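You operate a simulated robot arm through the tools that you are given. There is no shell and no other tool. Be economical: measure what you need, move in short steps, check, and stop when the job is done.

The job below is to be done with a simulated two-armed robot. You get a single attempt, and the scene is never put back.

JOB
Shut slider 2, rack its pipe, stop the hole with the red bung.

Only the result counts: the job must be done as asked and must still hold three seconds after the hand-in. Knocking over, shifting, dropping, spilling or breaking anything else fails it.

ROBOT AND FRAMES
Two 7-joint arms with fingered hands on one trunk, on a base that drives. Base frame: it is fixed to the floor where the robot stands at the start and does not move with it; the origin is under the middle of the robot, x ahead of it, y to its left, z up; the surface under the hand at the start is at about z = 0.76. Units: m, rad, N and s.
The left shoulder is at the start at [0.08, 0.198, 1.44], the right one opposite. With the tool pointing down near the work surface each hand reaches from about 0.1 to 0.7 m from the robot's upright axis, wherever it stands, measured 20 degrees to its own side. Places, roughly: hole 2 [0.6, -0.1, 0.9]; pipe rack [0.9, -0.2, 0.8]; pipe with blue tape (4x4x36 cm) [0.6, -0.1, 1]. Payload 4 kg a hand.
The tool frame of a hand sits at the grasp point between the pads (the TCP): z along the fingers, y along the line on which they close. The tips reach 0.026 m beyond it. Largest opening 0.132 m; the body of the gripper starts 0.073 m behind the TCP. The gripper is a hand of 4 fingers: y runs from the thumb to the fingers, the wrist lies at [0, 0, -0.239] in the tool frame, and closing takes about 1.5 s.
Orientation is that of the tool frame in the base frame, as a unit quaternion [x, y, z, w]. With the fingers straight down and closing along the base's y, the tool's x points along the base's -x, its y along +y and its z along -z.

CONTROLS
- The arms move only by the tool apply_moves. It takes "left_moves", "right_moves" or both (then of equal length, played together; a hand with none holds still); each is a list of rows, each a list of 2 entries, a list of its own where there are three numbers: the shift along the base's x, y, z in units of 30 mm (1.0 is 30 mm), then the turn, a rotation vector about the base's x, y, z in units of 6 degrees (1.0 is 6 degrees). In form: [[[x, y, z], [wx, wy, wz]], ...]. A call has 1 to 8 rows; each row shifts and turns the commanded pose from where the row before left it. "left_jaw" and "right_jaw" are, for a hand that has rows, the opening, from 0 (shut) to 1 (fully open), set as the call begins (left out, the last holds). A call with a number of a shift or a turn outside -1 to 1 is refused whole. A row lasts 0.2 s, in which the tool goes at most 0.05 m and 0.15 rad; a call with a longer step from one row to the next is refused whole, and so is a gripper value outside its range. A pose out of reach is approached as far as the arm can. The call stops where the force on the tool passes 40 N (or 10 N more than at its start, if that is more) or the arm is blocked; 0.2 s more then pass. The fingers move at their own pace (about 0.072 m/s each) and stop on an object; they squeeze with about 22 N. The grip force told is the motor's: it shows also when the fingers shut on nothing. Time passes only in rows, and 0.2 s behind the last, so rows that do not move let the fingers close. The reply holds the time, the measured pose of the TCP, the force on the tool along the base axes, the opening and the grip force, in the units named above and with some noise, with the torque about the TCP (base axes, N m) and any sound that the robot's microphone picked up.
- Cameras (640 x 400 px; columns grow to the right, rows downward): "scene" is now at [0.1072, -0.0172, 1.5961]; the picture's right is [-0.24, -0.97, 0.00], its down [-0.74, 0.18, -0.64] and it looks along [0.62, -0.15, -0.77] (base axes); focal length 283 px, centre (320, 200). "left" rides on the left gripper at [-0.068, 0.002, -0.097] in its tool frame; the picture's right is [-0.03, -1.00, 0.00], its down [0.82, -0.02, -0.58] and it looks along [0.58, -0.01, 0.82] (tool axes); focal length 270 px, centre (320, 200). "right" rides on the right gripper at [0.069, 0.002, -0.097] in its tool frame; the picture's right is [-0.02, 1.00, 0.00], its down [-0.82, -0.02, -0.58] and it looks along [-0.58, -0.01, 0.82] (tool axes); focal length 270 px, centre (320, 200). There is no depth. A picture from a camera that has moved, and an enlarged one, comes with that camera's place and axes in the base frame and with its lens.
- camera(camera): a new picture of that camera. No time passes.
- raise_lower(by): slides the trunk up (or, below 0, down) by that many m; the arms and the scene camera ride with it, the base frame stays. It gives what a move gives, with no picture.
- base_move(legs): drives the robot by 1 to 6 legs, each [ahead, left, turn to the left] in m, m and rad, along the robot's own axes; the way and the turn of a leg run together, so that a leg with both is an arc; at most 1.5 m and 3.142 rad a leg. The arms and the cameras ride along, it lands a little off, and it stops where it bumps. It gives what a move gives.
- finger_targets(finger1, finger2, finger3, thumb_bend, hand): sets how far each is bent, from 0 (flat) to 100 (curled in); at 30 the hand is open as for a grip, at 70 the pads meet at the TCP. One left out holds its place. A second passes; each finger stops where it meets its share of the squeeze, and holds until it gets a number again. A gripper value or a shape takes the hand back. It gives what a move gives, with no picture; readings hold the bend of each and the force on the fingers (four entries, about 0 where the hand has none), thumb and palm.
- grasp_type(shape, hand): the hand has 4 fingers and takes this shape, open, in about a second: jaw (thumb against the fingers, like two jaws); tri (thumb and two fingers); tip (a fingertip pinch); poke (one finger out to press); point (the index stretched); flat (the hand flat); cup (the hand cupped); fist (a fist). The gripper value then closes the fingers along that shape, each until it touches; the sizes above hold for jaw. It gives what a move gives, with no picture.
- turn_head(pan, tilt): turns the head with the scene camera to pan (to the left, within 1.501 rad either way) and tilt (down, from -0.506 to 1.204), counted from straight ahead of the robot. It gives what a move gives.
- enlarge(camera, box): a new picture of the part [left, top, right, bottom] of that camera's present view, enlarged. No time passes.
- job_done(): hands the job in; it is judged then, once.

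Work in short steps. Places have to be worked out from the pictures, the camera data and where the tool is seen: move nearer, look again, correct. Check each grasp and each placing, and mend what went wrong. You have 120 turns and 100 pictures in all, those below and enlarged ones among them. Open the grippers and draw the arms clear of the work before you hand the job in, unless the task says otherwise; then end with one line.

The tools are called after "Request:" as name(argument=value, ...) on one line, values as JSON. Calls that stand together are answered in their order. apply_moves: Moves the arms, as the interface text tells. Its arguments: {"type":"object","properties":{"left_moves":{"type":"array"},"left_jaw":{"type":"number"},"right_moves":{"type":"array"},"right_jaw":{"type":"number"}},"required":[]} The other tools are called the same way: raise_lower (by) slides the trunk up or down; grasp_type (shape, hand) gives the hand a shape; finger_targets (finger1, finger2, finger3, thumb_bend, hand) moves the fingers one by one; base_move (legs) drives the base; turn_head (pan, tilt) turns the head that bears the scene camera; camera (camera) takes a picture; enlarge (camera, box) takes an enlarged picture of a part of a camera's view; job_done () hands the job in.

At the start:

```text
clock: 0.0
left_tool_pos: [0.3078, 0.0767, 0.9996]
left_orientation: [-0.001, 1.0, -0.001, 0.0]
left_ft_force: [0.4, -0.3, 1.3]
left_wrist_torque: [-0.01, -0.03, -0.01]
left_width: 0.1319
left_grip_force: 0.0
left_shape: jaw
left_bend: [30.0, 30.0, 30.0, 30.0]
left_finger forces: [0.1, 0.0, 0.0, 0.0, 0.0, 0.0]
right_tool_pos: [0.3913, -0.2751, 1.0173]
right_orientation: [0.009, 1.0, -0.008, 0.028]
right_ft_force: [0.1, 0.3, 0.1]
right_wrist_torque: [0.03, 0.01, 0.05]
right_width: 0.1319
right_grip_force: 0.1
right_shape: jaw
right_bend: [30.0, 30.0, 30.0, 30.0]
right_finger forces: [0.0, 0.0, 0.0, 0.0, 0.0, 0.1]
trunk travel left (down, up): [-0.75, 0.09]
robot x, y, heading: [-0.0017, -0.0004, 0.005]
head pan, tilt: [-0.243, 0.873]
```

scene: 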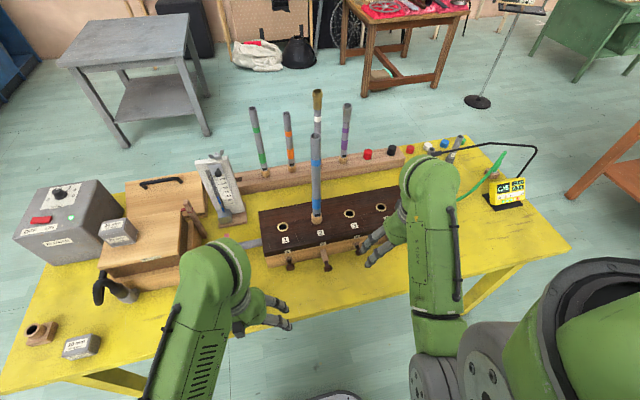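
right: 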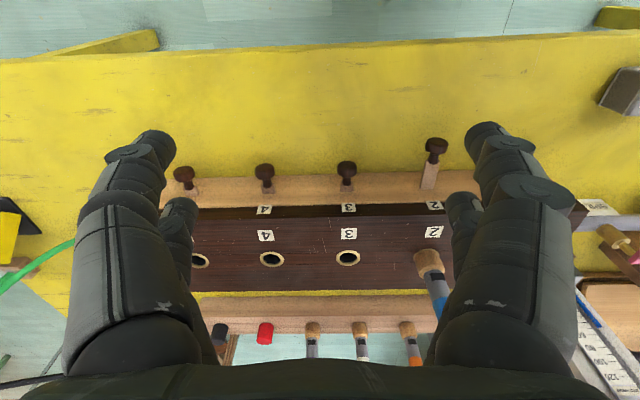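
left: 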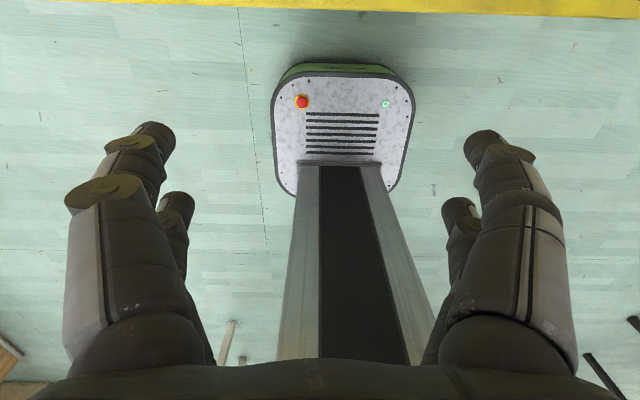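

I see a wind chest with pipe (blue tape) in hole 2, slider 2 pulled out toward the robot, and a rack behind it with pipes and bungs. I zoom in on these parts first.

Request:
enlarge(camera="scene", box=[220, 80, 420, 280])

Request:
enlarge(camera="scene", box=[340, 100, 560, 240])

Request:
enlarge(camera="right", box=[160, 120, 500, 380])

```text
2.00 times, centred on (320, 180) of scene
camera zoom: at [0.1072, -0.0172, 1.5961], right [-0.24, -0.97, 0.0], down [-0.74, 0.18, -0.64], along [0.62, -0.15, -0.77], focal length 566 px, centre (320, 240)
```

zoom: 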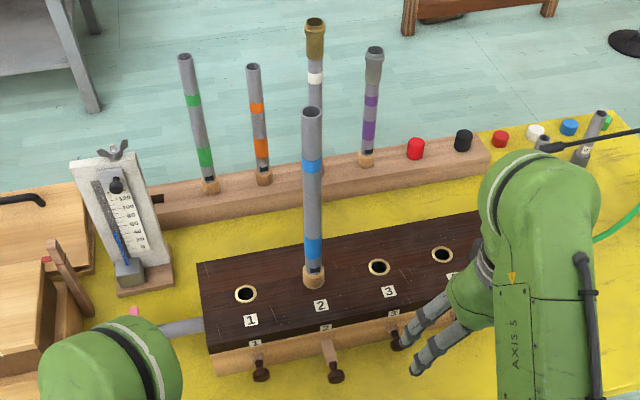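

```text
2.86 times, centred on (450, 170) of scene
camera zoom: at [0.1072, -0.0172, 1.5961], right [-0.24, -0.97, 0.0], down [-0.74, 0.18, -0.64], along [0.62, -0.15, -0.77], focal length 809 px, centre (-51, 286)
```

zoom: 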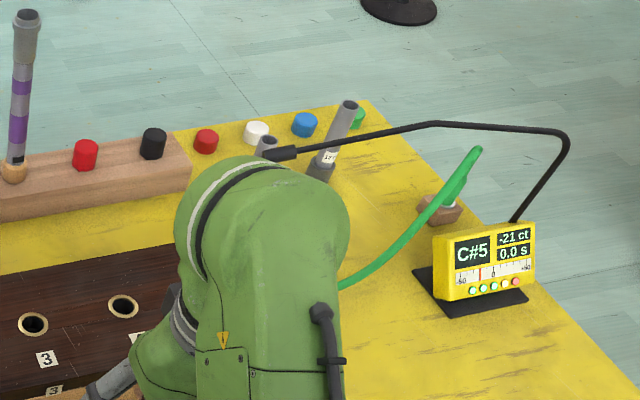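

```text
1.54 times, centred on (330, 250) of right
camera zoom: at [0.3197, -0.2708, 1.1112], right [0.04, 1.0, -0.01], down [0.78, -0.03, 0.62], along [0.62, -0.04, -0.78], focal length 416 px, centre (305, 123)
```

zoom: 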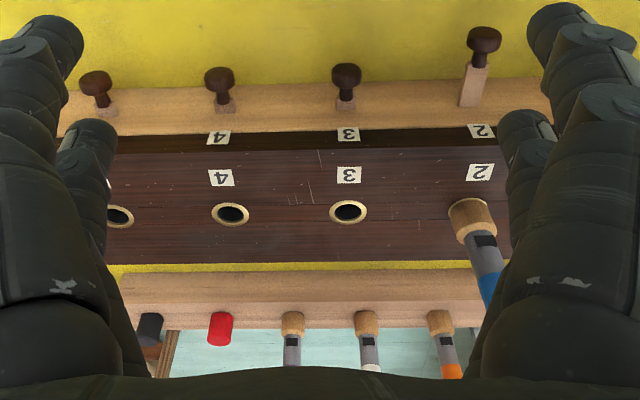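

Triangulating both views: chest top is at z≈0.847, hole 2 about (0.635,-0.134), and knob 2 about (0.49,-0.134,0.797), some 27 mm further out than the others. I bring the closed right hand down in front of knob 2.

Request:
apply_moves(right_moves=[[[0, 0.6, -0.3], [0, 0, 0]], [[0, 0.7, -0.7], [0, 0, 0]], [[0, 0.7, -0.7], [0, 0, 0]], [[0, 0.7, -0.7], [0, 0, 0]], [[0, 0.7, -0.7], [0, 0, 0]], [[0, 0.7, -0.7], [0, 0, 0]], [[0, 0.6, -0.7], [0, 0, 0]], [[0, 0, 0], [0, 0, 0]]], right_jaw=0)

Request:
camera(camera="right")

Request:
camera(camera="scene")

```text
clock: 1.8
left_tool_pos: [0.3078, 0.0773, 1.0004]
left_orientation: [-0.001, 1.0, -0.001, 0.001]
left_ft_force: [0.2, 0.3, -0.4]
left_wrist_torque: [0.0, 0.02, -0.01]
left_width: 0.1318
left_grip_force: 0.1
left_shape: jaw
left_bend: [30.0, 30.0, 30.0, 30.0]
left_finger forces: [0.0, 0.0, 0.1, 0.0, 0.0, 0.0]
right_tool_pos: [0.3921, -0.1329, 0.8839]
right_orientation: [0.009, 1.0, -0.006, 0.029]
right_ft_force: [-0.1, 0.3, 0.4]
right_wrist_torque: [0.0, 0.0, 0.01]
right_width: 0.0003
right_grip_force: 22.5
right_shape: jaw
right_bend: [62.0, 63.0, 63.0, 70.0]
right_finger forces: [0.0, 0.1, 0.0, 0.0, 0.0, 0.1]
trunk travel left (down, up): [-0.75, 0.09]
robot x, y, heading: [0.0022, 0.0032, 0.002]
head pan, tilt: [-0.243, 0.873]
```

```text
93 pictures are left
camera right: at [0.3195, -0.1302, 0.9769], right [0.04, 1.0, -0.01], down [0.78, -0.03, 0.62], along [0.62, -0.04, -0.78], focal length 270 px, centre (320, 200)
```

right: 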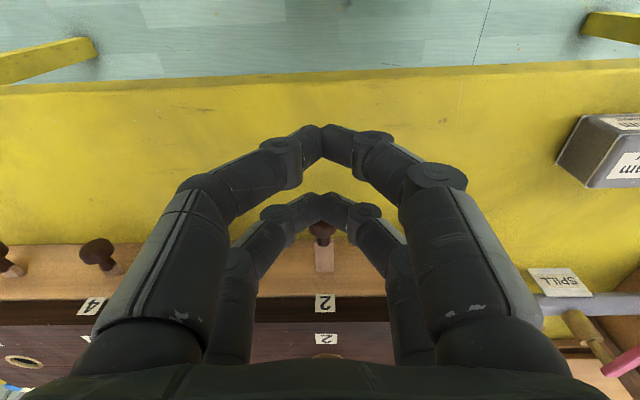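

```text
92 pictures are left
camera scene: at [0.1071, -0.0173, 1.5963], right [-0.24, -0.97, 0.0], down [-0.74, 0.18, -0.64], along [0.62, -0.15, -0.77], focal length 283 px, centre (320, 200)
```

scene: 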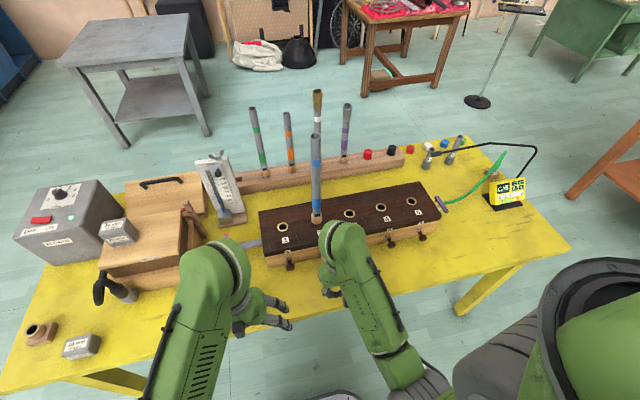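

The finger pairs lie ±2 cm along x, and the knob is centred on them in y. I lower to knob height and come up near it.

Request:
apply_moves(right_moves=[[[0, 0, -0.8], [0, 0, 0]], [[0, 0, -0.8], [0, 0, 0]], [[0, 0, -0.8], [0, 0, 0]], [[0.5, 0, 0], [0, 0, 0]], [[0.5, 0, 0], [0, 0, 0]], [[0.5, 0, 0], [0, 0, 0]], [[0.3, 0, 0], [0, 0, 0]], [[0, 0, 0], [0, 0, 0]]])

Request:
camera(camera="right")

```text
clock: 3.6
left_tool_pos: [0.3074, 0.0767, 0.9993]
left_orientation: [0.0, 1.0, -0.001, 0.001]
left_ft_force: [0.3, 0.2, -0.6]
left_wrist_torque: [-0.01, 0.01, 0.01]
left_width: 0.1318
left_grip_force: 0.0
left_shape: jaw
left_bend: [30.0, 30.0, 30.0, 30.0]
left_finger forces: [0.0, 0.1, 0.0, 0.0, 0.0, 0.1]
right_tool_pos: [0.4457, -0.1342, 0.8106]
right_orientation: [0.009, 1.0, -0.007, 0.03]
right_ft_force: [-0.7, 0.2, 0.5]
right_wrist_torque: [0.03, 0.01, -0.03]
right_width: 0.0
right_grip_force: 22.1
right_shape: jaw
right_bend: [62.0, 63.0, 63.0, 70.0]
right_finger forces: [0.0, 0.0, 0.0, 0.0, 0.0, 0.0]
trunk travel left (down, up): [-0.75, 0.09]
robot x, y, heading: [0.0002, 0.0045, -0.004]
head pan, tilt: [-0.243, 0.873]
```

```text
91 pictures are left
camera right: at [0.3732, -0.1307, 0.9044], right [0.04, 1.0, -0.01], down [0.78, -0.03, 0.62], along [0.62, -0.04, -0.78], focal length 270 px, centre (320, 200)
```

right: 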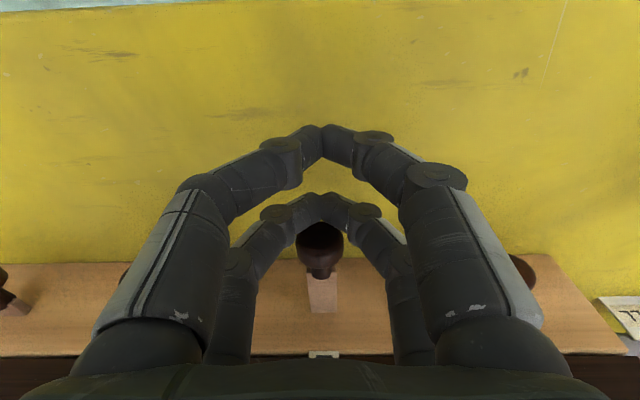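

The knob sits right ahead of the front fingertips. I push slowly in +x.

Request:
apply_moves(right_moves=[[[0.2, 0, 0], [0, 0, 0]], [[0.2, 0, 0], [0, 0, 0]], [[0.2, 0, 0], [0, 0, 0]], [[0.2, 0, 0], [0, 0, 0]], [[0.2, 0, 0], [0, 0, 0]], [[0.1, 0, 0], [0, 0, 0]]])

Request:
camera(camera="right")

```text
clock: 5.0
left_tool_pos: [0.3081, 0.0779, 0.9995]
left_orientation: [0.0, 1.0, -0.001, 0.0]
left_ft_force: [0.1, 0.1, 0.3]
left_wrist_torque: [0.0, 0.0, -0.02]
left_width: 0.1319
left_grip_force: 0.0
left_shape: jaw
left_bend: [30.0, 30.0, 30.0, 30.0]
left_finger forces: [0.1, 0.1, 0.0, 0.1, 0.0, 0.1]
right_tool_pos: [0.4789, -0.134, 0.8112]
right_orientation: [0.009, 1.0, -0.007, 0.029]
right_ft_force: [-1.2, -0.4, -0.4]
right_wrist_torque: [-0.01, 0.03, -0.01]
right_width: 0.0
right_grip_force: 22.4
right_shape: jaw
right_bend: [62.0, 63.0, 63.0, 70.0]
right_finger forces: [0.0, 0.1, 0.0, 0.1, 0.0, 0.0]
trunk travel left (down, up): [-0.75, 0.09]
robot x, y, heading: [-0.005, -0.0029, -0.002]
head pan, tilt: [-0.243, 0.873]
```

```text
90 pictures are left
camera right: at [0.4063, -0.1297, 0.9042], right [0.04, 1.0, -0.01], down [0.78, -0.03, 0.62], along [0.62, -0.04, -0.78], focal length 270 px, centre (320, 200)
```

right: 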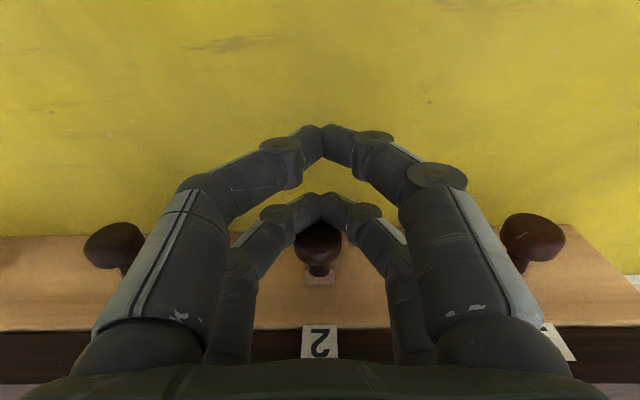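

The knob is nearly level with its neighbours. I keep pushing in small steps until the stop is felt.

Request:
apply_moves(right_moves=[[[0.1, 0, 0], [0, 0, 0]], [[0.1, 0, 0], [0, 0, 0]], [[0.1, 0, 0], [0, 0, 0]], [[0.1, 0, 0], [0, 0, 0]], [[0.1, 0, 0], [0, 0, 0]]])

Request:
camera(camera="right")

```text
clock: 6.2
left_tool_pos: [0.3056, 0.0776, 1.0005]
left_orientation: [0.0, 1.0, -0.001, 0.001]
left_ft_force: [0.5, -0.8, 0.3]
left_wrist_torque: [0.02, 0.04, -0.02]
left_width: 0.1318
left_grip_force: 0.1
left_shape: jaw
left_bend: [30.0, 30.0, 30.0, 30.0]
left_finger forces: [0.0, 0.0, 0.1, 0.0, 0.0, 0.0]
right_tool_pos: [0.483, -0.1344, 0.8062]
right_orientation: [0.01, 1.0, -0.006, 0.019]
right_ft_force: [-16.3, -2.0, 0.4]
right_wrist_torque: [-0.05, 0.14, -0.2]
right_width: 0.0
right_grip_force: 22.0
right_shape: jaw
right_bend: [62.0, 63.0, 63.0, 70.0]
right_finger forces: [0.0, 0.0, 0.1, 0.0, 0.0, 0.1]
trunk travel left (down, up): [-0.75, 0.09]
robot x, y, heading: [-0.0023, -0.001, 0.003]
head pan, tilt: [-0.243, 0.873]
stopped in row 5 (right hand): the force on the tool passed its limit at 41 N (the readings are from after the stop); the commanded pose is now the measured one
```

```text
89 pictures are left
camera right: at [0.4124, -0.1298, 0.9007], right [0.05, 1.0, -0.01], down [0.79, -0.03, 0.61], along [0.61, -0.04, -0.79], focal length 270 px, centre (320, 200)
```

right: 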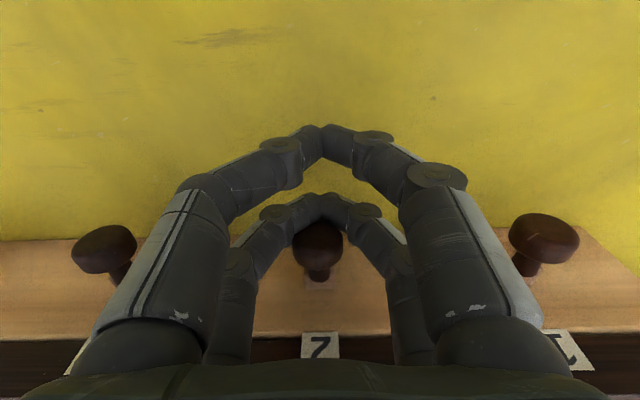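

Hard stop reached, so slider 2 is shut. I back off, lift, and look at the rack.

Request:
apply_moves(right_moves=[[[-0.7, 0, 0], [0, 0, 0]], [[-1, 0, 0], [0, 0, 0]], [[-1, 0, 0.5], [0, 0, 0]], [[-0.5, 0, 1], [0, 0, 0]], [[0, -0.7, 1], [0, 0, 0]], [[0, -1, 1], [0, 0, 0]], [[0, -1, 1], [0, 0, 0]], [[0, -1, 1], [0, 0, 0]]], right_jaw=1)

Request:
enlarge(camera="scene", box=[220, 90, 380, 250])

Request:
enlarge(camera="scene", box=[340, 110, 500, 210])

Request:
camera(camera="right")

```text
clock: 8.0
left_tool_pos: [0.3065, 0.0785, 0.9997]
left_orientation: [0.0, 1.0, -0.001, 0.001]
left_ft_force: [0.2, -0.1, 0.6]
left_wrist_torque: [-0.02, 0.0, 0.02]
left_width: 0.1318
left_grip_force: 0.1
left_shape: jaw
left_bend: [30.0, 30.0, 30.0, 30.0]
left_finger forces: [0.0, 0.0, 0.0, 0.1, 0.1, 0.0]
right_tool_pos: [0.3893, -0.2456, 0.9716]
right_orientation: [0.01, 1.0, -0.006, 0.021]
right_ft_force: [-0.1, -0.5, -0.1]
right_wrist_torque: [0.0, 0.03, -0.03]
right_width: 0.1321
right_grip_force: 0.0
right_shape: jaw
right_bend: [30.0, 30.0, 30.0, 30.0]
right_finger forces: [0.0, 0.1, 0.1, 0.1, 0.0, 0.0]
trunk travel left (down, up): [-0.75, 0.09]
robot x, y, heading: [-0.0003, 0.0033, -0.001]
head pan, tilt: [-0.243, 0.873]
```

```text
2.50 times, centred on (300, 170) of scene
camera zoom: at [0.1059, -0.0174, 1.5963], right [-0.24, -0.97, 0.0], down [-0.74, 0.18, -0.64], along [0.62, -0.15, -0.77], focal length 708 px, centre (370, 275)
```

zoom: 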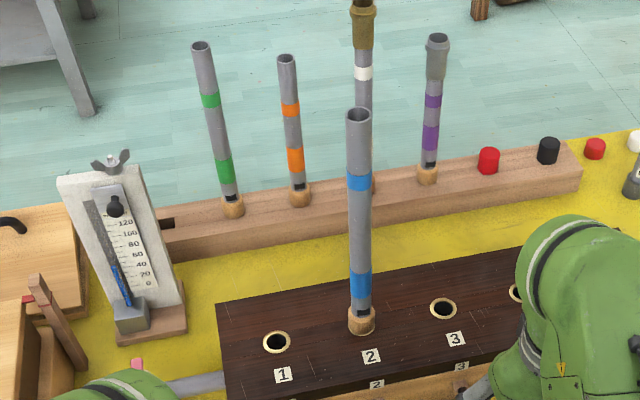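

```text
4.00 times, centred on (420, 160) of scene
camera zoom: at [0.1059, -0.0174, 1.5963], right [-0.24, -0.97, 0.0], down [-0.74, 0.18, -0.64], along [0.62, -0.15, -0.77], focal length 1133 px, centre (-80, 360)
```

zoom: 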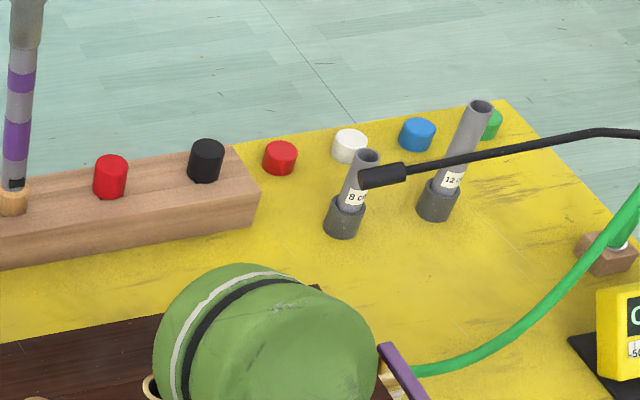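

```text
86 pictures are left
camera right: at [0.3191, -0.2419, 1.0663], right [0.05, 1.0, -0.01], down [0.79, -0.03, 0.61], along [0.61, -0.04, -0.79], focal length 270 px, centre (320, 200)
```

right: 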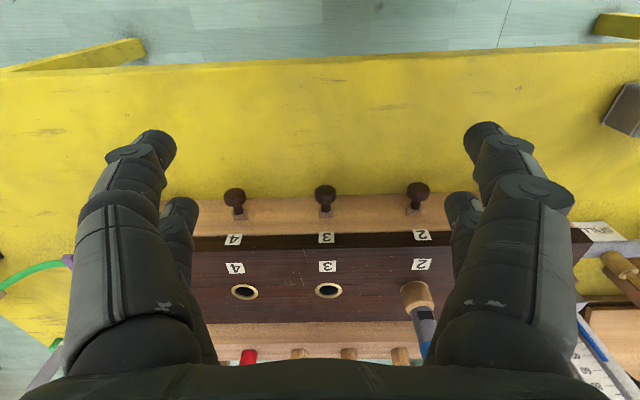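

Slider 2 is level with its neighbours. The rack's free hole looks to be at its left end, about (0.92, 0.105), next to green; the racked red bung is about (0.91,-0.41) and a second red thing lies on the table. I raise both arms before driving ahead.

Request:
apply_moves(left_moves=[[[-0.3, 0.5, 1], [0, 0, 0]], [[-0.3, 0.5, 1], [0, 0, 0]], [[-0.3, 0.5, 1], [0, 0, 0]], [[-0.3, 0.5, 1], [0, 0, 0]], [[-0.3, 0.5, 1], [0, 0, 0]], [[0, 0, 1], [0, 0, 0]]], right_moves=[[[-0.3, -0.7, 1], [0, 0, 0]], [[-0.3, -0.7, 1], [0, 0, 0]], [[-0.3, -0.7, 1], [0, 0, 0]], [[-0.3, -0.7, 1], [0, 0, 0]], [[-0.3, -0.7, 1], [0, 0, 0]], [[0, 0, 1], [0, 0, 0]]])

Request:
turn_head(pan=0.0, tilt=1.15)

Request:
camera(camera="scene")

```text
clock: 9.6
left_tool_pos: [0.3157, 0.129, 1.0187]
left_orientation: [0.001, 1.0, -0.001, 0.003]
left_ft_force: [0.5, 0.8, -0.4]
left_wrist_torque: [0.03, -0.01, 0.02]
left_width: 0.1317
left_grip_force: 0.0
left_shape: jaw
left_bend: [30.0, 30.0, 30.0, 30.0]
left_finger forces: [0.0, 0.0, 0.0, 0.0, 0.1, 0.0]
left hand out of reach, approached as far as the arm can: row 1, 2, 3, 4, 5, 6
right_tool_pos: [0.3856, -0.3317, 1.0503]
right_orientation: [-0.042, 0.997, -0.021, 0.055]
right_ft_force: [1.3, 0.4, 0.2]
right_wrist_torque: [0.05, -0.02, 0.02]
right_width: 0.1321
right_grip_force: 0.1
right_shape: jaw
right_bend: [30.0, 30.0, 30.0, 30.0]
right_finger forces: [0.0, 0.0, 0.0, 0.0, 0.1, 0.0]
right hand out of reach, approached as far as the arm can: row 2, 3, 4, 5, 6
trunk travel left (down, up): [-0.75, 0.09]
robot x, y, heading: [0.0045, 0.0038, 0.001]
head pan, tilt: [-0.243, 0.873]
stopped in row 6 (right hand): the arm was blocked; the commanded pose is now the measured one
```

```text
clock: 10.3
left_tool_pos: [0.3154, 0.1301, 1.0176]
left_orientation: [0.0, 1.0, -0.001, 0.002]
left_ft_force: [-0.4, -0.3, 0.4]
left_wrist_torque: [0.01, -0.02, -0.02]
left_width: 0.132
left_grip_force: 0.1
left_shape: jaw
left_bend: [30.0, 30.0, 30.0, 30.0]
left_finger forces: [0.0, 0.0, 0.0, 0.0, 0.0, 0.0]
right_tool_pos: [0.3845, -0.3309, 1.0492]
right_orientation: [-0.041, 0.997, -0.02, 0.054]
right_ft_force: [-1.2, 0.4, -0.3]
right_wrist_torque: [0.05, -0.01, -0.02]
right_width: 0.1318
right_grip_force: 0.1
right_shape: jaw
right_bend: [30.0, 30.0, 30.0, 30.0]
right_finger forces: [0.1, 0.0, 0.0, 0.0, 0.0, 0.1]
trunk travel left (down, up): [-0.75, 0.09]
robot x, y, heading: [-0.0003, -0.0023, -0.0]
head pan, tilt: [0.0, 1.15]
```

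```text
85 pictures are left
camera scene: at [0.0913, 0.0012, 1.5776], right [0.0, -1.0, 0.0], down [-0.91, 0.0, -0.41], along [0.41, 0.0, -0.91], focal length 283 px, centre (320, 200)
```

scene: 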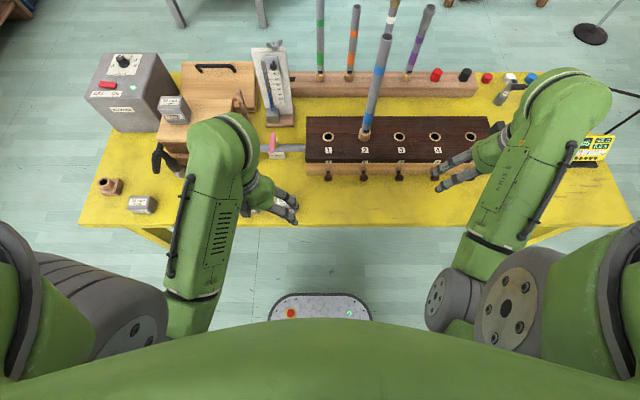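

The arms can't fold higher this close in, so I raise the trunk instead and then drive ahead in modest steps.

Request:
raise_lower(by=0.085)

Request:
base_move(legs=[[0.12, 0, 0]])

Request:
camera(camera="scene")

```text
clock: 11.5
left_tool_pos: [0.3142, 0.1298, 1.1039]
left_orientation: [0.0, 1.0, -0.001, 0.002]
left_ft_force: [0.1, -0.2, -0.6]
left_wrist_torque: [0.0, 0.03, 0.03]
left_width: 0.1318
left_grip_force: 0.0
left_shape: jaw
left_bend: [30.0, 30.0, 30.0, 30.0]
left_finger forces: [0.0, 0.0, 0.0, 0.0, 0.0, 0.0]
right_tool_pos: [0.3857, -0.332, 1.1335]
right_orientation: [-0.041, 0.997, -0.021, 0.054]
right_ft_force: [-0.4, -0.4, -0.8]
right_wrist_torque: [0.01, -0.01, -0.03]
right_width: 0.132
right_grip_force: 0.0
right_shape: jaw
right_bend: [30.0, 30.0, 30.0, 30.0]
right_finger forces: [0.1, 0.0, 0.0, 0.0, 0.0, 0.0]
trunk travel left (down, up): [-0.835, 0.005]
robot x, y, heading: [-0.0016, -0.0013, 0.004]
head pan, tilt: [0.0, 1.15]
```

```text
clock: 12.8
left_tool_pos: [0.4271, 0.1289, 1.1038]
left_orientation: [0.0, 1.0, -0.001, 0.005]
left_ft_force: [0.3, 0.8, 0.2]
left_wrist_torque: [0.0, -0.04, 0.0]
left_width: 0.1318
left_grip_force: 0.1
left_shape: jaw
left_bend: [30.0, 30.0, 30.0, 30.0]
left_finger forces: [0.1, 0.0, 0.0, 0.0, 0.1, 0.0]
right_tool_pos: [0.4994, -0.3319, 1.1362]
right_orientation: [-0.042, 0.997, -0.019, 0.056]
right_ft_force: [-1.2, 0.3, -0.2]
right_wrist_torque: [0.0, -0.03, -0.02]
right_width: 0.1318
right_grip_force: 0.0
right_shape: jaw
right_bend: [30.0, 30.0, 30.0, 30.0]
right_finger forces: [0.0, 0.0, 0.0, 0.0, 0.1, 0.1]
trunk travel left (down, up): [-0.835, 0.005]
robot x, y, heading: [0.1172, -0.0032, -0.001]
head pan, tilt: [0.0, 1.15]
```

```text
84 pictures are left
camera scene: at [0.2014, 0.0009, 1.6629], right [0.0, -1.0, 0.0], down [-0.91, 0.0, -0.41], along [0.41, 0.0, -0.91], focal length 283 px, centre (320, 200)
```

scene: 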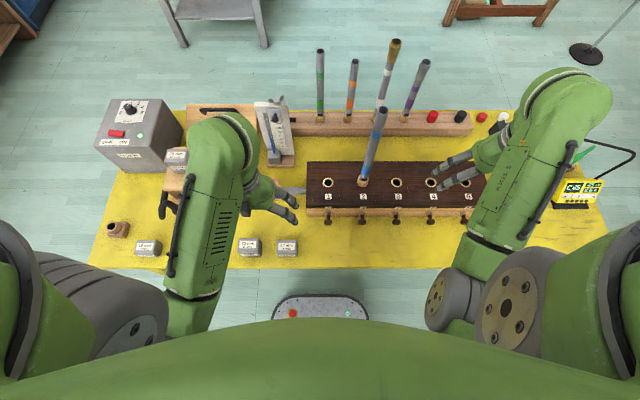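

Clear. The base is low (z≈0.1–0.2) and can go under the table top; I drive on a little.

Request:
base_move(legs=[[0.12, 0, 0]])

Request:
turn_head(pan=0.0, tilt=0.9)

Request:
camera(camera="scene")

Request:
enlarge(camera="scene", box=[220, 60, 400, 240])

```text
clock: 14.0
left_tool_pos: [0.5459, 0.1291, 1.1047]
left_orientation: [-0.001, 1.0, -0.001, 0.004]
left_ft_force: [0.0, -0.5, -0.8]
left_wrist_torque: [0.0, -0.06, 0.03]
left_width: 0.1318
left_grip_force: 0.2
left_shape: jaw
left_bend: [30.0, 30.0, 30.0, 30.0]
left_finger forces: [0.0, 0.0, 0.1, 0.1, 0.1, 0.1]
right_tool_pos: [0.6156, -0.3318, 1.1365]
right_orientation: [-0.042, 0.997, -0.021, 0.059]
right_ft_force: [-0.3, -0.7, -0.3]
right_wrist_torque: [0.0, -0.07, 0.0]
right_width: 0.1319
right_grip_force: 0.0
right_shape: jaw
right_bend: [30.0, 30.0, 30.0, 30.0]
right_finger forces: [0.1, 0.0, 0.0, 0.0, 0.0, 0.0]
trunk travel left (down, up): [-0.835, 0.005]
robot x, y, heading: [0.2376, 0.004, 0.002]
head pan, tilt: [0.0, 1.15]
```

```text
clock: 14.8
left_tool_pos: [0.5511, 0.1293, 1.102]
left_orientation: [0.0, 1.0, -0.001, 0.002]
left_ft_force: [0.5, -0.2, -0.7]
left_wrist_torque: [0.0, 0.05, -0.05]
left_width: 0.1319
left_grip_force: 0.1
left_shape: jaw
left_bend: [30.0, 30.0, 30.0, 30.0]
left_finger forces: [0.0, 0.1, 0.1, 0.0, 0.0, 0.0]
right_tool_pos: [0.6226, -0.3321, 1.1349]
right_orientation: [-0.041, 0.997, -0.021, 0.056]
right_ft_force: [0.3, 0.2, -0.1]
right_wrist_torque: [0.0, 0.02, -0.01]
right_width: 0.1319
right_grip_force: 0.0
right_shape: jaw
right_bend: [30.0, 30.0, 30.0, 30.0]
right_finger forces: [0.1, 0.1, 0.0, 0.1, 0.1, 0.1]
trunk travel left (down, up): [-0.835, 0.005]
robot x, y, heading: [0.2355, -0.002, -0.003]
head pan, tilt: [0.0, 0.901]
```

```text
83 pictures are left
camera scene: at [0.3432, 0.0011, 1.6792], right [0.0, -1.0, 0.0], down [-0.78, 0.0, -0.62], along [0.62, 0.0, -0.78], focal length 283 px, centre (320, 200)
```

scene: 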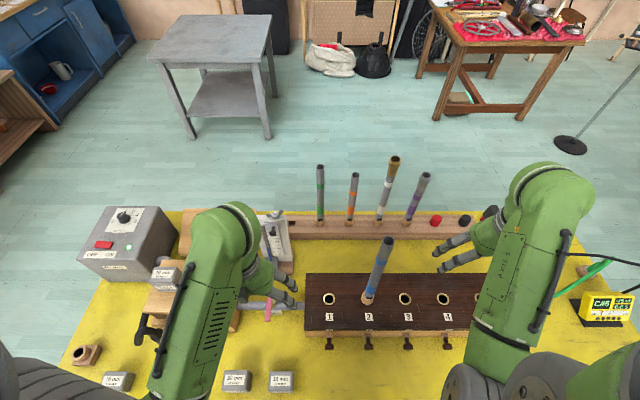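

```text
2.22 times, centred on (310, 150) of scene
camera zoom: at [0.3432, 0.0011, 1.6792], right [0.0, -1.0, 0.0], down [-0.78, 0.0, -0.62], along [0.62, 0.0, -0.78], focal length 629 px, centre (342, 311)
```

zoom: 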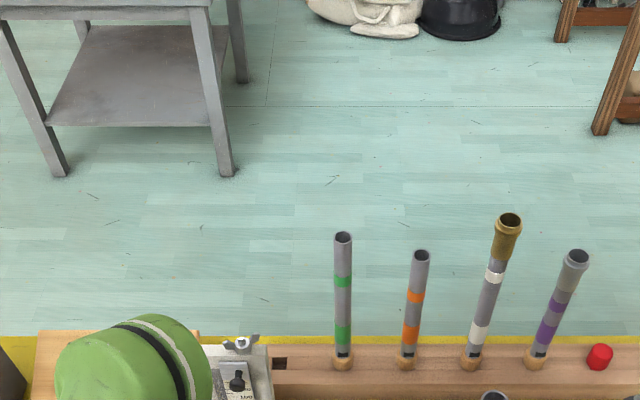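

I zoom harder on the rack's free hole and on the foot of the blue pipe.

Request:
enlarge(camera="scene", box=[260, 190, 340, 240])

Request:
enlarge(camera="scene", box=[310, 225, 470, 345])

```text
8.00 times, centred on (300, 215) of scene
camera zoom: at [0.3432, 0.0011, 1.6792], right [0.0, -1.0, 0.0], down [-0.78, 0.0, -0.62], along [0.62, 0.0, -0.78], focal length 2265 px, centre (480, 80)
```

zoom: 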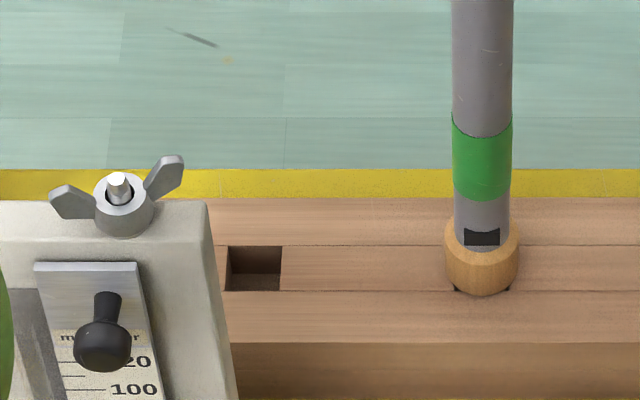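

```text
3.33 times, centred on (390, 285) of scene
camera zoom: at [0.3432, 0.0011, 1.6792], right [0.0, -1.0, 0.0], down [-0.78, 0.0, -0.62], along [0.62, 0.0, -0.78], focal length 944 px, centre (87, -83)
```

zoom: 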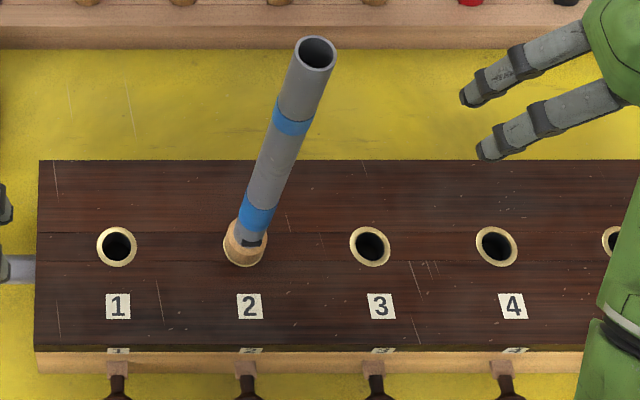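

Rack hole is at (0.915,0.103,0.82), hole 2 at (0.632,-0.137,0.847), and the pipe top is at z≈1.184, 25 mm across. I move the left hand above the pipe and the right hand aside.

Request:
apply_moves(left_moves=[[[0.34, -0.9, 0.58], [0, 0, 0]], [[0.34, -1, 0.58], [0, 0, 0]], [[0.34, -1, 0.58], [0, 0, 0]], [[0.34, -1, 0.58], [0, 0, 0]], [[0.34, -1, 0.58], [0, 0, 0]], [[0.34, -1, 0.58], [0, 0, 0]], [[0.34, -1, 0.58], [0, 0, 0]], [[0.0, 0, 0.5], [0, 0, 0]]], right_moves=[[[0, -1, 0], [0, 0, 0]], [[0, -1, 0], [0, 0, 0]], [[0, -1, 0], [0, 0, 0]], [[0, -1, 0], [0, 0, 0]], [[0, -1, 0], [0, 0, 0]], [[0, -0.5, 0], [0, 0, 0]], [[0, 0, 0], [0, 0, 0]], [[0, 0, 0], [0, 0, 0]]])

Request:
camera(camera="scene")

Request:
camera(camera="left")

```text
clock: 16.6
left_tool_pos: [0.6322, -0.0884, 1.1538]
left_orientation: [0.001, 1.0, -0.001, 0.001]
left_ft_force: [-0.5, 0.9, -1.1]
left_wrist_torque: [0.11, 0.01, 0.02]
left_width: 0.1318
left_grip_force: 0.1
left_shape: jaw
left_bend: [30.0, 30.0, 30.0, 31.0]
left_finger forces: [0.0, 0.0, 4.6, 0.0, 4.7, 0.0]
left hand out of reach, approached as far as the arm can: row 1, 2, 3, 4, 5, 6, 8
right_tool_pos: [0.6238, -0.4993, 1.1346]
right_orientation: [-0.042, 0.997, -0.02, 0.055]
right_ft_force: [-0.1, 0.0, 0.1]
right_wrist_torque: [0.01, 0.0, -0.01]
right_width: 0.132
right_grip_force: 0.1
right_shape: jaw
right_bend: [30.0, 30.0, 30.0, 30.0]
right_finger forces: [0.0, 0.0, 0.0, 0.0, 0.0, 0.1]
trunk travel left (down, up): [-0.835, 0.005]
robot x, y, heading: [0.2368, -0.0014, -0.003]
head pan, tilt: [0.0, 0.901]
```

```text
79 pictures are left
camera scene: at [0.3444, -0.0012, 1.6793], right [0.0, -1.0, 0.0], down [-0.78, 0.0, -0.62], along [0.62, 0.0, -0.78], focal length 283 px, centre (320, 200)
```

scene: 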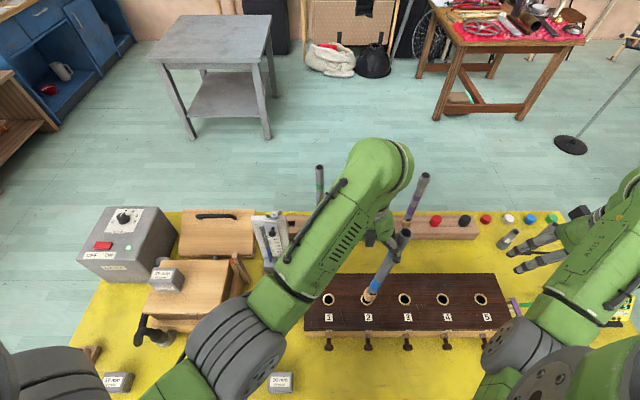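

```text
78 pictures are left
camera left: at [0.7002, -0.0875, 1.2504], right [0.02, -1.0, 0.0], down [-0.82, -0.02, 0.57], along [-0.57, -0.02, -0.82], focal length 270 px, centre (320, 200)
```

left: 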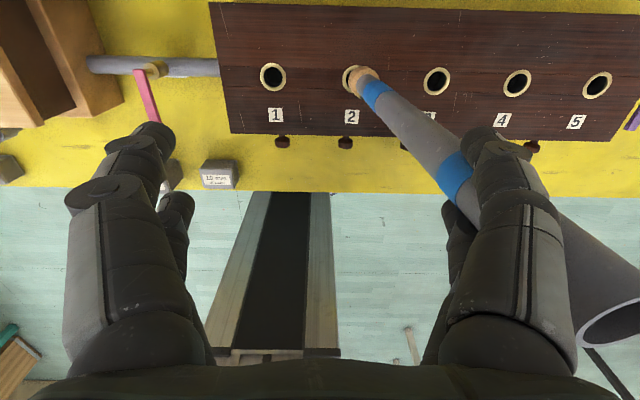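

The left hand hit a height limit and its thumb side is leaning the pipe about 6° (force is small, and it is still in hole 2). I back off slowly in +y and watch how the pipe reacts.

Request:
apply_moves(left_moves=[[[0, 0.1, 0], [0, 0, 0]], [[0, 0.1, 0], [0, 0, 0]], [[0, 0.1, 0], [0, 0, 0]], [[0, 0.1, 0], [0, 0, 0]], [[0, 0.1, 0], [0, 0, 0]]])

Request:
enlarge(camera="scene", box=[310, 210, 450, 310])

Request:
camera(camera="left")

```text
clock: 17.8
left_tool_pos: [0.6361, -0.0736, 1.1478]
left_orientation: [0.0, 1.0, -0.002, 0.002]
left_ft_force: [-1.0, 0.6, -0.9]
left_wrist_torque: [0.07, 0.08, 0.02]
left_width: 0.1318
left_grip_force: 0.0
left_shape: jaw
left_bend: [30.0, 30.0, 29.0, 31.0]
left_finger forces: [0.1, 0.1, 5.0, 0.1, 5.4, 0.0]
left hand out of reach, approached as far as the arm can: row 3
right_tool_pos: [0.623, -0.4976, 1.133]
right_orientation: [-0.041, 0.997, -0.02, 0.056]
right_ft_force: [-0.1, 0.0, -0.3]
right_wrist_torque: [0.0, -0.01, 0.01]
right_width: 0.1319
right_grip_force: 0.1
right_shape: jaw
right_bend: [30.0, 30.0, 30.0, 30.0]
right_finger forces: [0.0, 0.1, 0.1, 0.1, 0.0, 0.0]
trunk travel left (down, up): [-0.835, 0.005]
robot x, y, heading: [0.239, -0.0024, -0.003]
head pan, tilt: [0.0, 0.901]
```

```text
4.00 times, centred on (380, 260) of scene
camera zoom: at [0.3453, 0.0007, 1.6792], right [0.0, -1.0, 0.0], down [-0.78, 0.0, -0.62], along [0.62, 0.0, -0.78], focal length 1133 px, centre (80, -40)
```

zoom: 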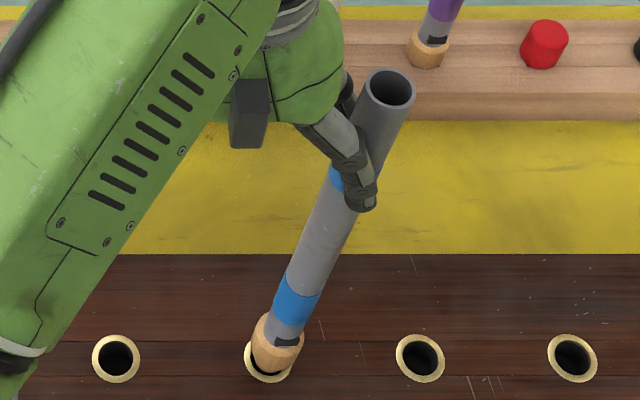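

```text
76 pictures are left
camera left: at [0.7043, -0.0732, 1.2447], right [0.02, -1.0, 0.0], down [-0.82, -0.02, 0.57], along [-0.57, -0.02, -0.82], focal length 270 px, centre (320, 200)
```

left: 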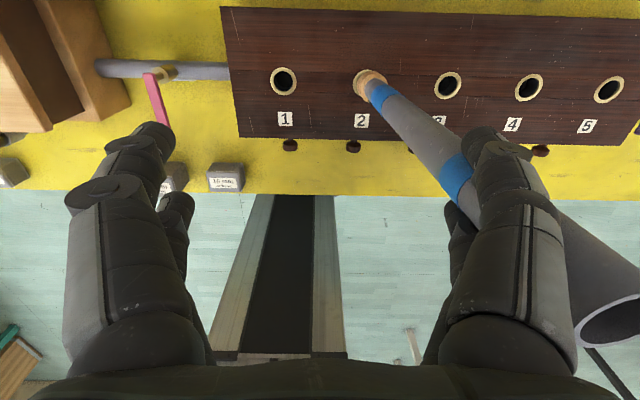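

The pipe is lodged between two left digits and follows the hand, leaning about (+0.024,-0.021) at its top. I bring it upright with the left hand and meanwhile start tilting the right hand to 45° forward-down, ready to take the pipe over.

Request:
apply_moves(left_moves=[[[-0.15, 0.13, 0], [0, 0, 0]], [[-0.15, 0.13, 0], [0, 0, 0]], [[-0.15, 0.13, 0], [0, 0, 0]], [[-0.15, 0.13, 0], [0, 0, 0]], [[0, 0, 0], [0, 0, 0]], [[0, 0, 0], [0, 0, 0]], [[0, 0, 0], [0, 0, 0]], [[0, 0, 0], [0, 0, 0]]], right_moves=[[[-0.4, 0, -0.2], [0.19, -0.5, -0.39]], [[-0.4, 0, -0.2], [0.19, -0.5, -0.39]], [[-0.4, 0, -0.2], [0, -0.9, 0]], [[-0.4, 0, -0.2], [0, -0.9, 0]], [[-0.4, 0, -0.2], [0, -0.9, 0]], [[-0.4, 0, -0.2], [0, -0.9, 0]], [[-0.4, 0, -0.2], [0, -0.9, 0]], [[-0.4, 0, -0.2], [0, -0.9, 0]]])

Request:
camera(camera="scene")

Request:
enlarge(camera="scene", box=[310, 210, 450, 310])

Request:
camera(camera="right")

```text
clock: 19.6
left_tool_pos: [0.6236, -0.0653, 1.1361]
left_orientation: [-0.001, 1.0, -0.001, 0.001]
left_ft_force: [-1.4, -0.2, -1.2]
left_wrist_torque: [0.07, 0.06, 0.04]
left_width: 0.1322
left_grip_force: 0.1
left_shape: jaw
left_bend: [30.0, 30.0, 30.0, 30.0]
left_finger forces: [0.0, 0.1, 3.7, 0.0, 3.7, 0.0]
left hand out of reach, approached as far as the arm can: row 1, 2, 3, 4
right_tool_pos: [0.5296, -0.4894, 1.0974]
right_orientation: [0.003, 0.932, -0.004, 0.362]
right_ft_force: [-0.1, -0.3, -0.1]
right_wrist_torque: [0.01, -0.03, -0.03]
right_width: 0.1318
right_grip_force: 0.0
right_shape: jaw
right_bend: [30.0, 30.0, 30.0, 30.0]
right_finger forces: [0.0, 0.0, 0.0, 0.0, 0.0, 0.1]
right hand out of reach, approached as far as the arm can: row 8
trunk travel left (down, up): [-0.835, 0.005]
robot x, y, heading: [0.2358, -0.0014, -0.001]
head pan, tilt: [0.0, 0.901]
```

```text
75 pictures are left
camera scene: at [0.3453, -0.001, 1.6793], right [0.0, -1.0, 0.0], down [-0.78, 0.0, -0.62], along [0.62, 0.0, -0.78], focal length 283 px, centre (320, 200)
```

scene: 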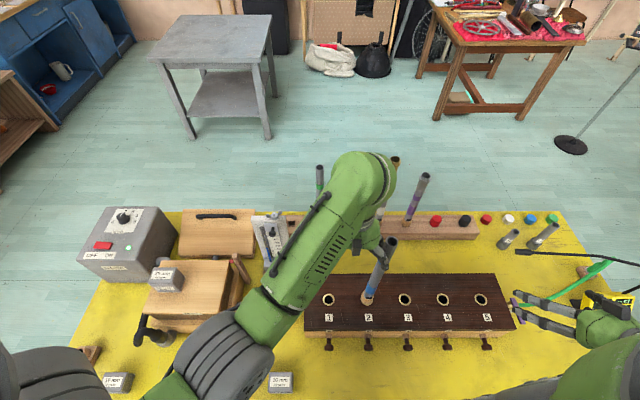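

```text
4.00 times, centred on (380, 260) of scene
camera zoom: at [0.3453, -0.001, 1.6793], right [0.0, -1.0, 0.0], down [-0.78, 0.0, -0.62], along [0.62, 0.0, -0.78], focal length 1133 px, centre (80, -40)
```

zoom: 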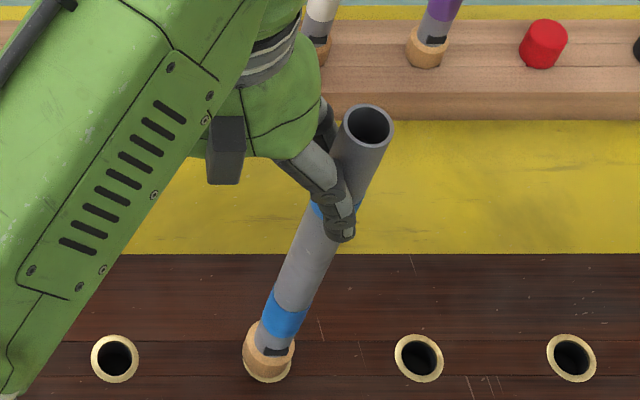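

```text
73 pictures are left
camera right: at [0.4164, -0.4865, 1.1225], right [0.03, 1.0, 0.01], down [0.21, -0.02, 0.98], along [0.98, -0.03, -0.21], focal length 270 px, centre (320, 200)
```

right: 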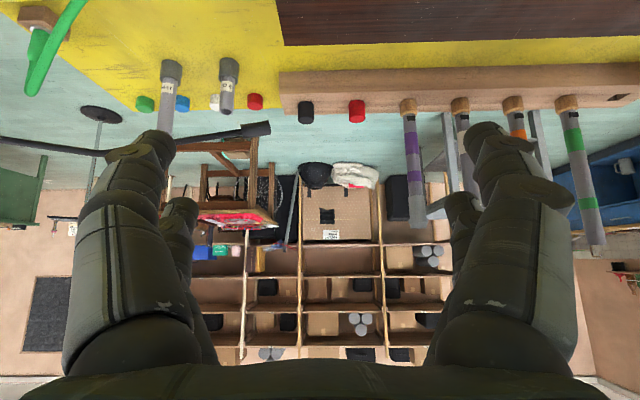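

The pipe is upright and seated again (top ≈(0.632,-0.146)). I bring the tilted right hand in front of the pipe at z≈0.975, below the left digits.

Request:
apply_moves(right_moves=[[[-0.2, 1, -0.5], [0, 0, 0]], [[-0.2, 1, -0.5], [0, 0, 0]], [[-0.2, 1, -0.5], [0, 0, 0]], [[-0.2, 1, -0.5], [0, 0, 0]], [[-0.1, 1, -0.5], [0, 0, 0]], [[-0.1, 1, -0.5], [0, 0, 0]], [[0, 1, -0.5], [0, 0, 0]], [[0, 1, -0.5], [0, 0, 0]]])

Request:
apply_moves(right_moves=[[[0, 0.8, 0], [0, 0, 0]], [[0, 0.8, 0], [0, 0, 0]], [[0, 0.8, 0], [0, 0, 0]], [[0, 0.8, 0], [0, 0, 0]], [[0, 0.4, 0], [0, 0, 0]], [[0, 0, 0], [0, 0, 0]]])

Request:
camera(camera="scene")

Request:
camera(camera="right")

```text
clock: 21.4
left_tool_pos: [0.6252, -0.065, 1.1361]
left_orientation: [0.0, 1.0, -0.002, 0.002]
left_ft_force: [0.1, -0.1, -1.6]
left_wrist_torque: [0.08, 0.01, 0.01]
left_width: 0.1321
left_grip_force: 0.0
left_shape: jaw
left_bend: [30.0, 30.0, 30.0, 30.0]
left_finger forces: [0.1, 0.0, 3.6, 0.1, 3.8, 0.0]
right_tool_pos: [0.4574, -0.2836, 1.0482]
right_orientation: [-0.001, 0.927, 0.005, 0.375]
right_ft_force: [0.2, -0.3, 0.6]
right_wrist_torque: [-0.04, 0.01, 0.03]
right_width: 0.1318
right_grip_force: 0.2
right_shape: jaw
right_bend: [30.0, 30.0, 30.0, 30.0]
right_finger forces: [0.0, 0.1, 0.0, 0.0, 0.1, 0.0]
right hand out of reach, approached as far as the arm can: row 1, 2, 3, 4, 5, 6, 7, 8
trunk travel left (down, up): [-0.835, 0.005]
robot x, y, heading: [0.2379, -0.0012, -0.0]
head pan, tilt: [0.0, 0.901]
```

```text
clock: 22.8
left_tool_pos: [0.6245, -0.0655, 1.1344]
left_orientation: [0.0, 1.0, -0.001, 0.002]
left_ft_force: [-1.2, -0.8, -1.8]
left_wrist_torque: [0.08, -0.02, -0.02]
left_width: 0.1321
left_grip_force: 0.0
left_shape: jaw
left_bend: [30.0, 30.0, 30.0, 30.0]
left_finger forces: [0.0, 0.0, 3.5, 0.0, 3.7, 0.0]
right_tool_pos: [0.4579, -0.2827, 1.0631]
right_orientation: [0.001, 0.926, 0.0, 0.378]
right_ft_force: [-0.1, -0.2, 0.0]
right_wrist_torque: [-0.01, -0.02, -0.03]
right_width: 0.1319
right_grip_force: 0.0
right_shape: jaw
right_bend: [30.0, 30.0, 30.0, 30.0]
right_finger forces: [0.0, 0.0, 0.1, 0.0, 0.0, 0.1]
right hand out of reach, approached as far as the arm can: row 1, 2, 3, 4, 5
trunk travel left (down, up): [-0.835, 0.005]
robot x, y, heading: [0.2353, -0.0033, 0.003]
head pan, tilt: [0.0, 0.901]
```

```text
72 pictures are left
camera scene: at [0.3451, 0.0007, 1.6792], right [0.0, -1.0, 0.0], down [-0.78, 0.0, -0.62], along [0.62, 0.0, -0.78], focal length 283 px, centre (320, 200)
```

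scene: 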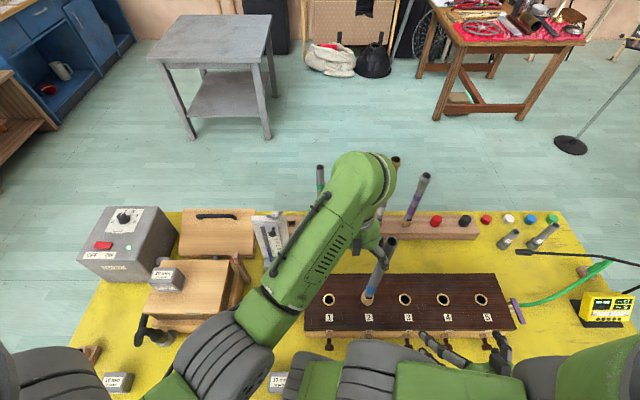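

```text
71 pictures are left
camera right: at [0.3439, -0.2809, 1.0858], right [0.02, 1.0, 0.02], down [0.18, -0.02, 0.98], along [0.98, -0.02, -0.18], focal length 270 px, centre (320, 200)
```

right: 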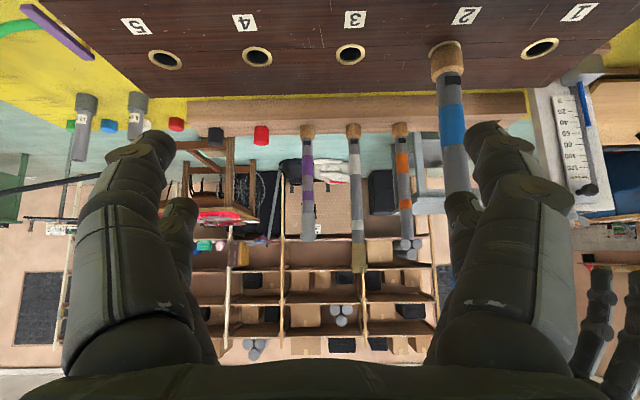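

Straight behind the pipe the right arm is folded too tight. I yaw the right hand 45° so that it comes in from the right-front instead, moving a bit outward.

Request:
apply_moves(right_moves=[[[0.3, -0.4, 0], [0, 0, 0.94]], [[0.3, -0.4, 0], [0, 0, 0.94]], [[0.3, -0.4, 0], [0, 0, 0.94]], [[0.3, -0.4, 0], [0, 0, 0.94]], [[0.3, -0.3, 0], [0, 0, 0.94]], [[0.2, 0, 0], [0, 0, 0.94]], [[0, 0, 0], [0, 0, 0.94]], [[0, 0, 0], [0, 0, 0.94]]])

Request:
camera(camera="scene")

```text
clock: 24.6
left_tool_pos: [0.6239, -0.0648, 1.1357]
left_orientation: [-0.001, 1.0, -0.001, 0.001]
left_ft_force: [0.2, 0.3, -2.2]
left_wrist_torque: [0.08, 0.01, 0.02]
left_width: 0.1319
left_grip_force: 0.1
left_shape: jaw
left_bend: [30.0, 30.0, 30.0, 30.0]
left_finger forces: [0.0, 0.0, 3.6, 0.1, 3.6, 0.1]
right_tool_pos: [0.509, -0.3399, 1.0632]
right_orientation: [-0.352, 0.855, 0.142, 0.353]
right_ft_force: [0.7, -0.8, -0.7]
right_wrist_torque: [0.02, 0.03, -0.03]
right_width: 0.1319
right_grip_force: 0.1
right_shape: jaw
right_bend: [30.0, 30.0, 30.0, 30.0]
right_finger forces: [0.0, 0.1, 0.0, 0.0, 0.1, 0.0]
trunk travel left (down, up): [-0.835, 0.005]
robot x, y, heading: [0.2341, 0.0015, -0.009]
head pan, tilt: [0.0, 0.901]
```

```text
70 pictures are left
camera scene: at [0.3451, 0.0003, 1.6792], right [0.0, -1.0, 0.0], down [-0.78, 0.0, -0.62], along [0.62, 0.0, -0.78], focal length 283 px, centre (320, 200)
```

scene: 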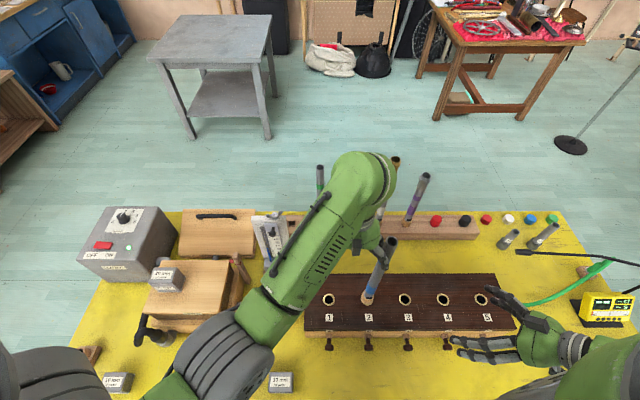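

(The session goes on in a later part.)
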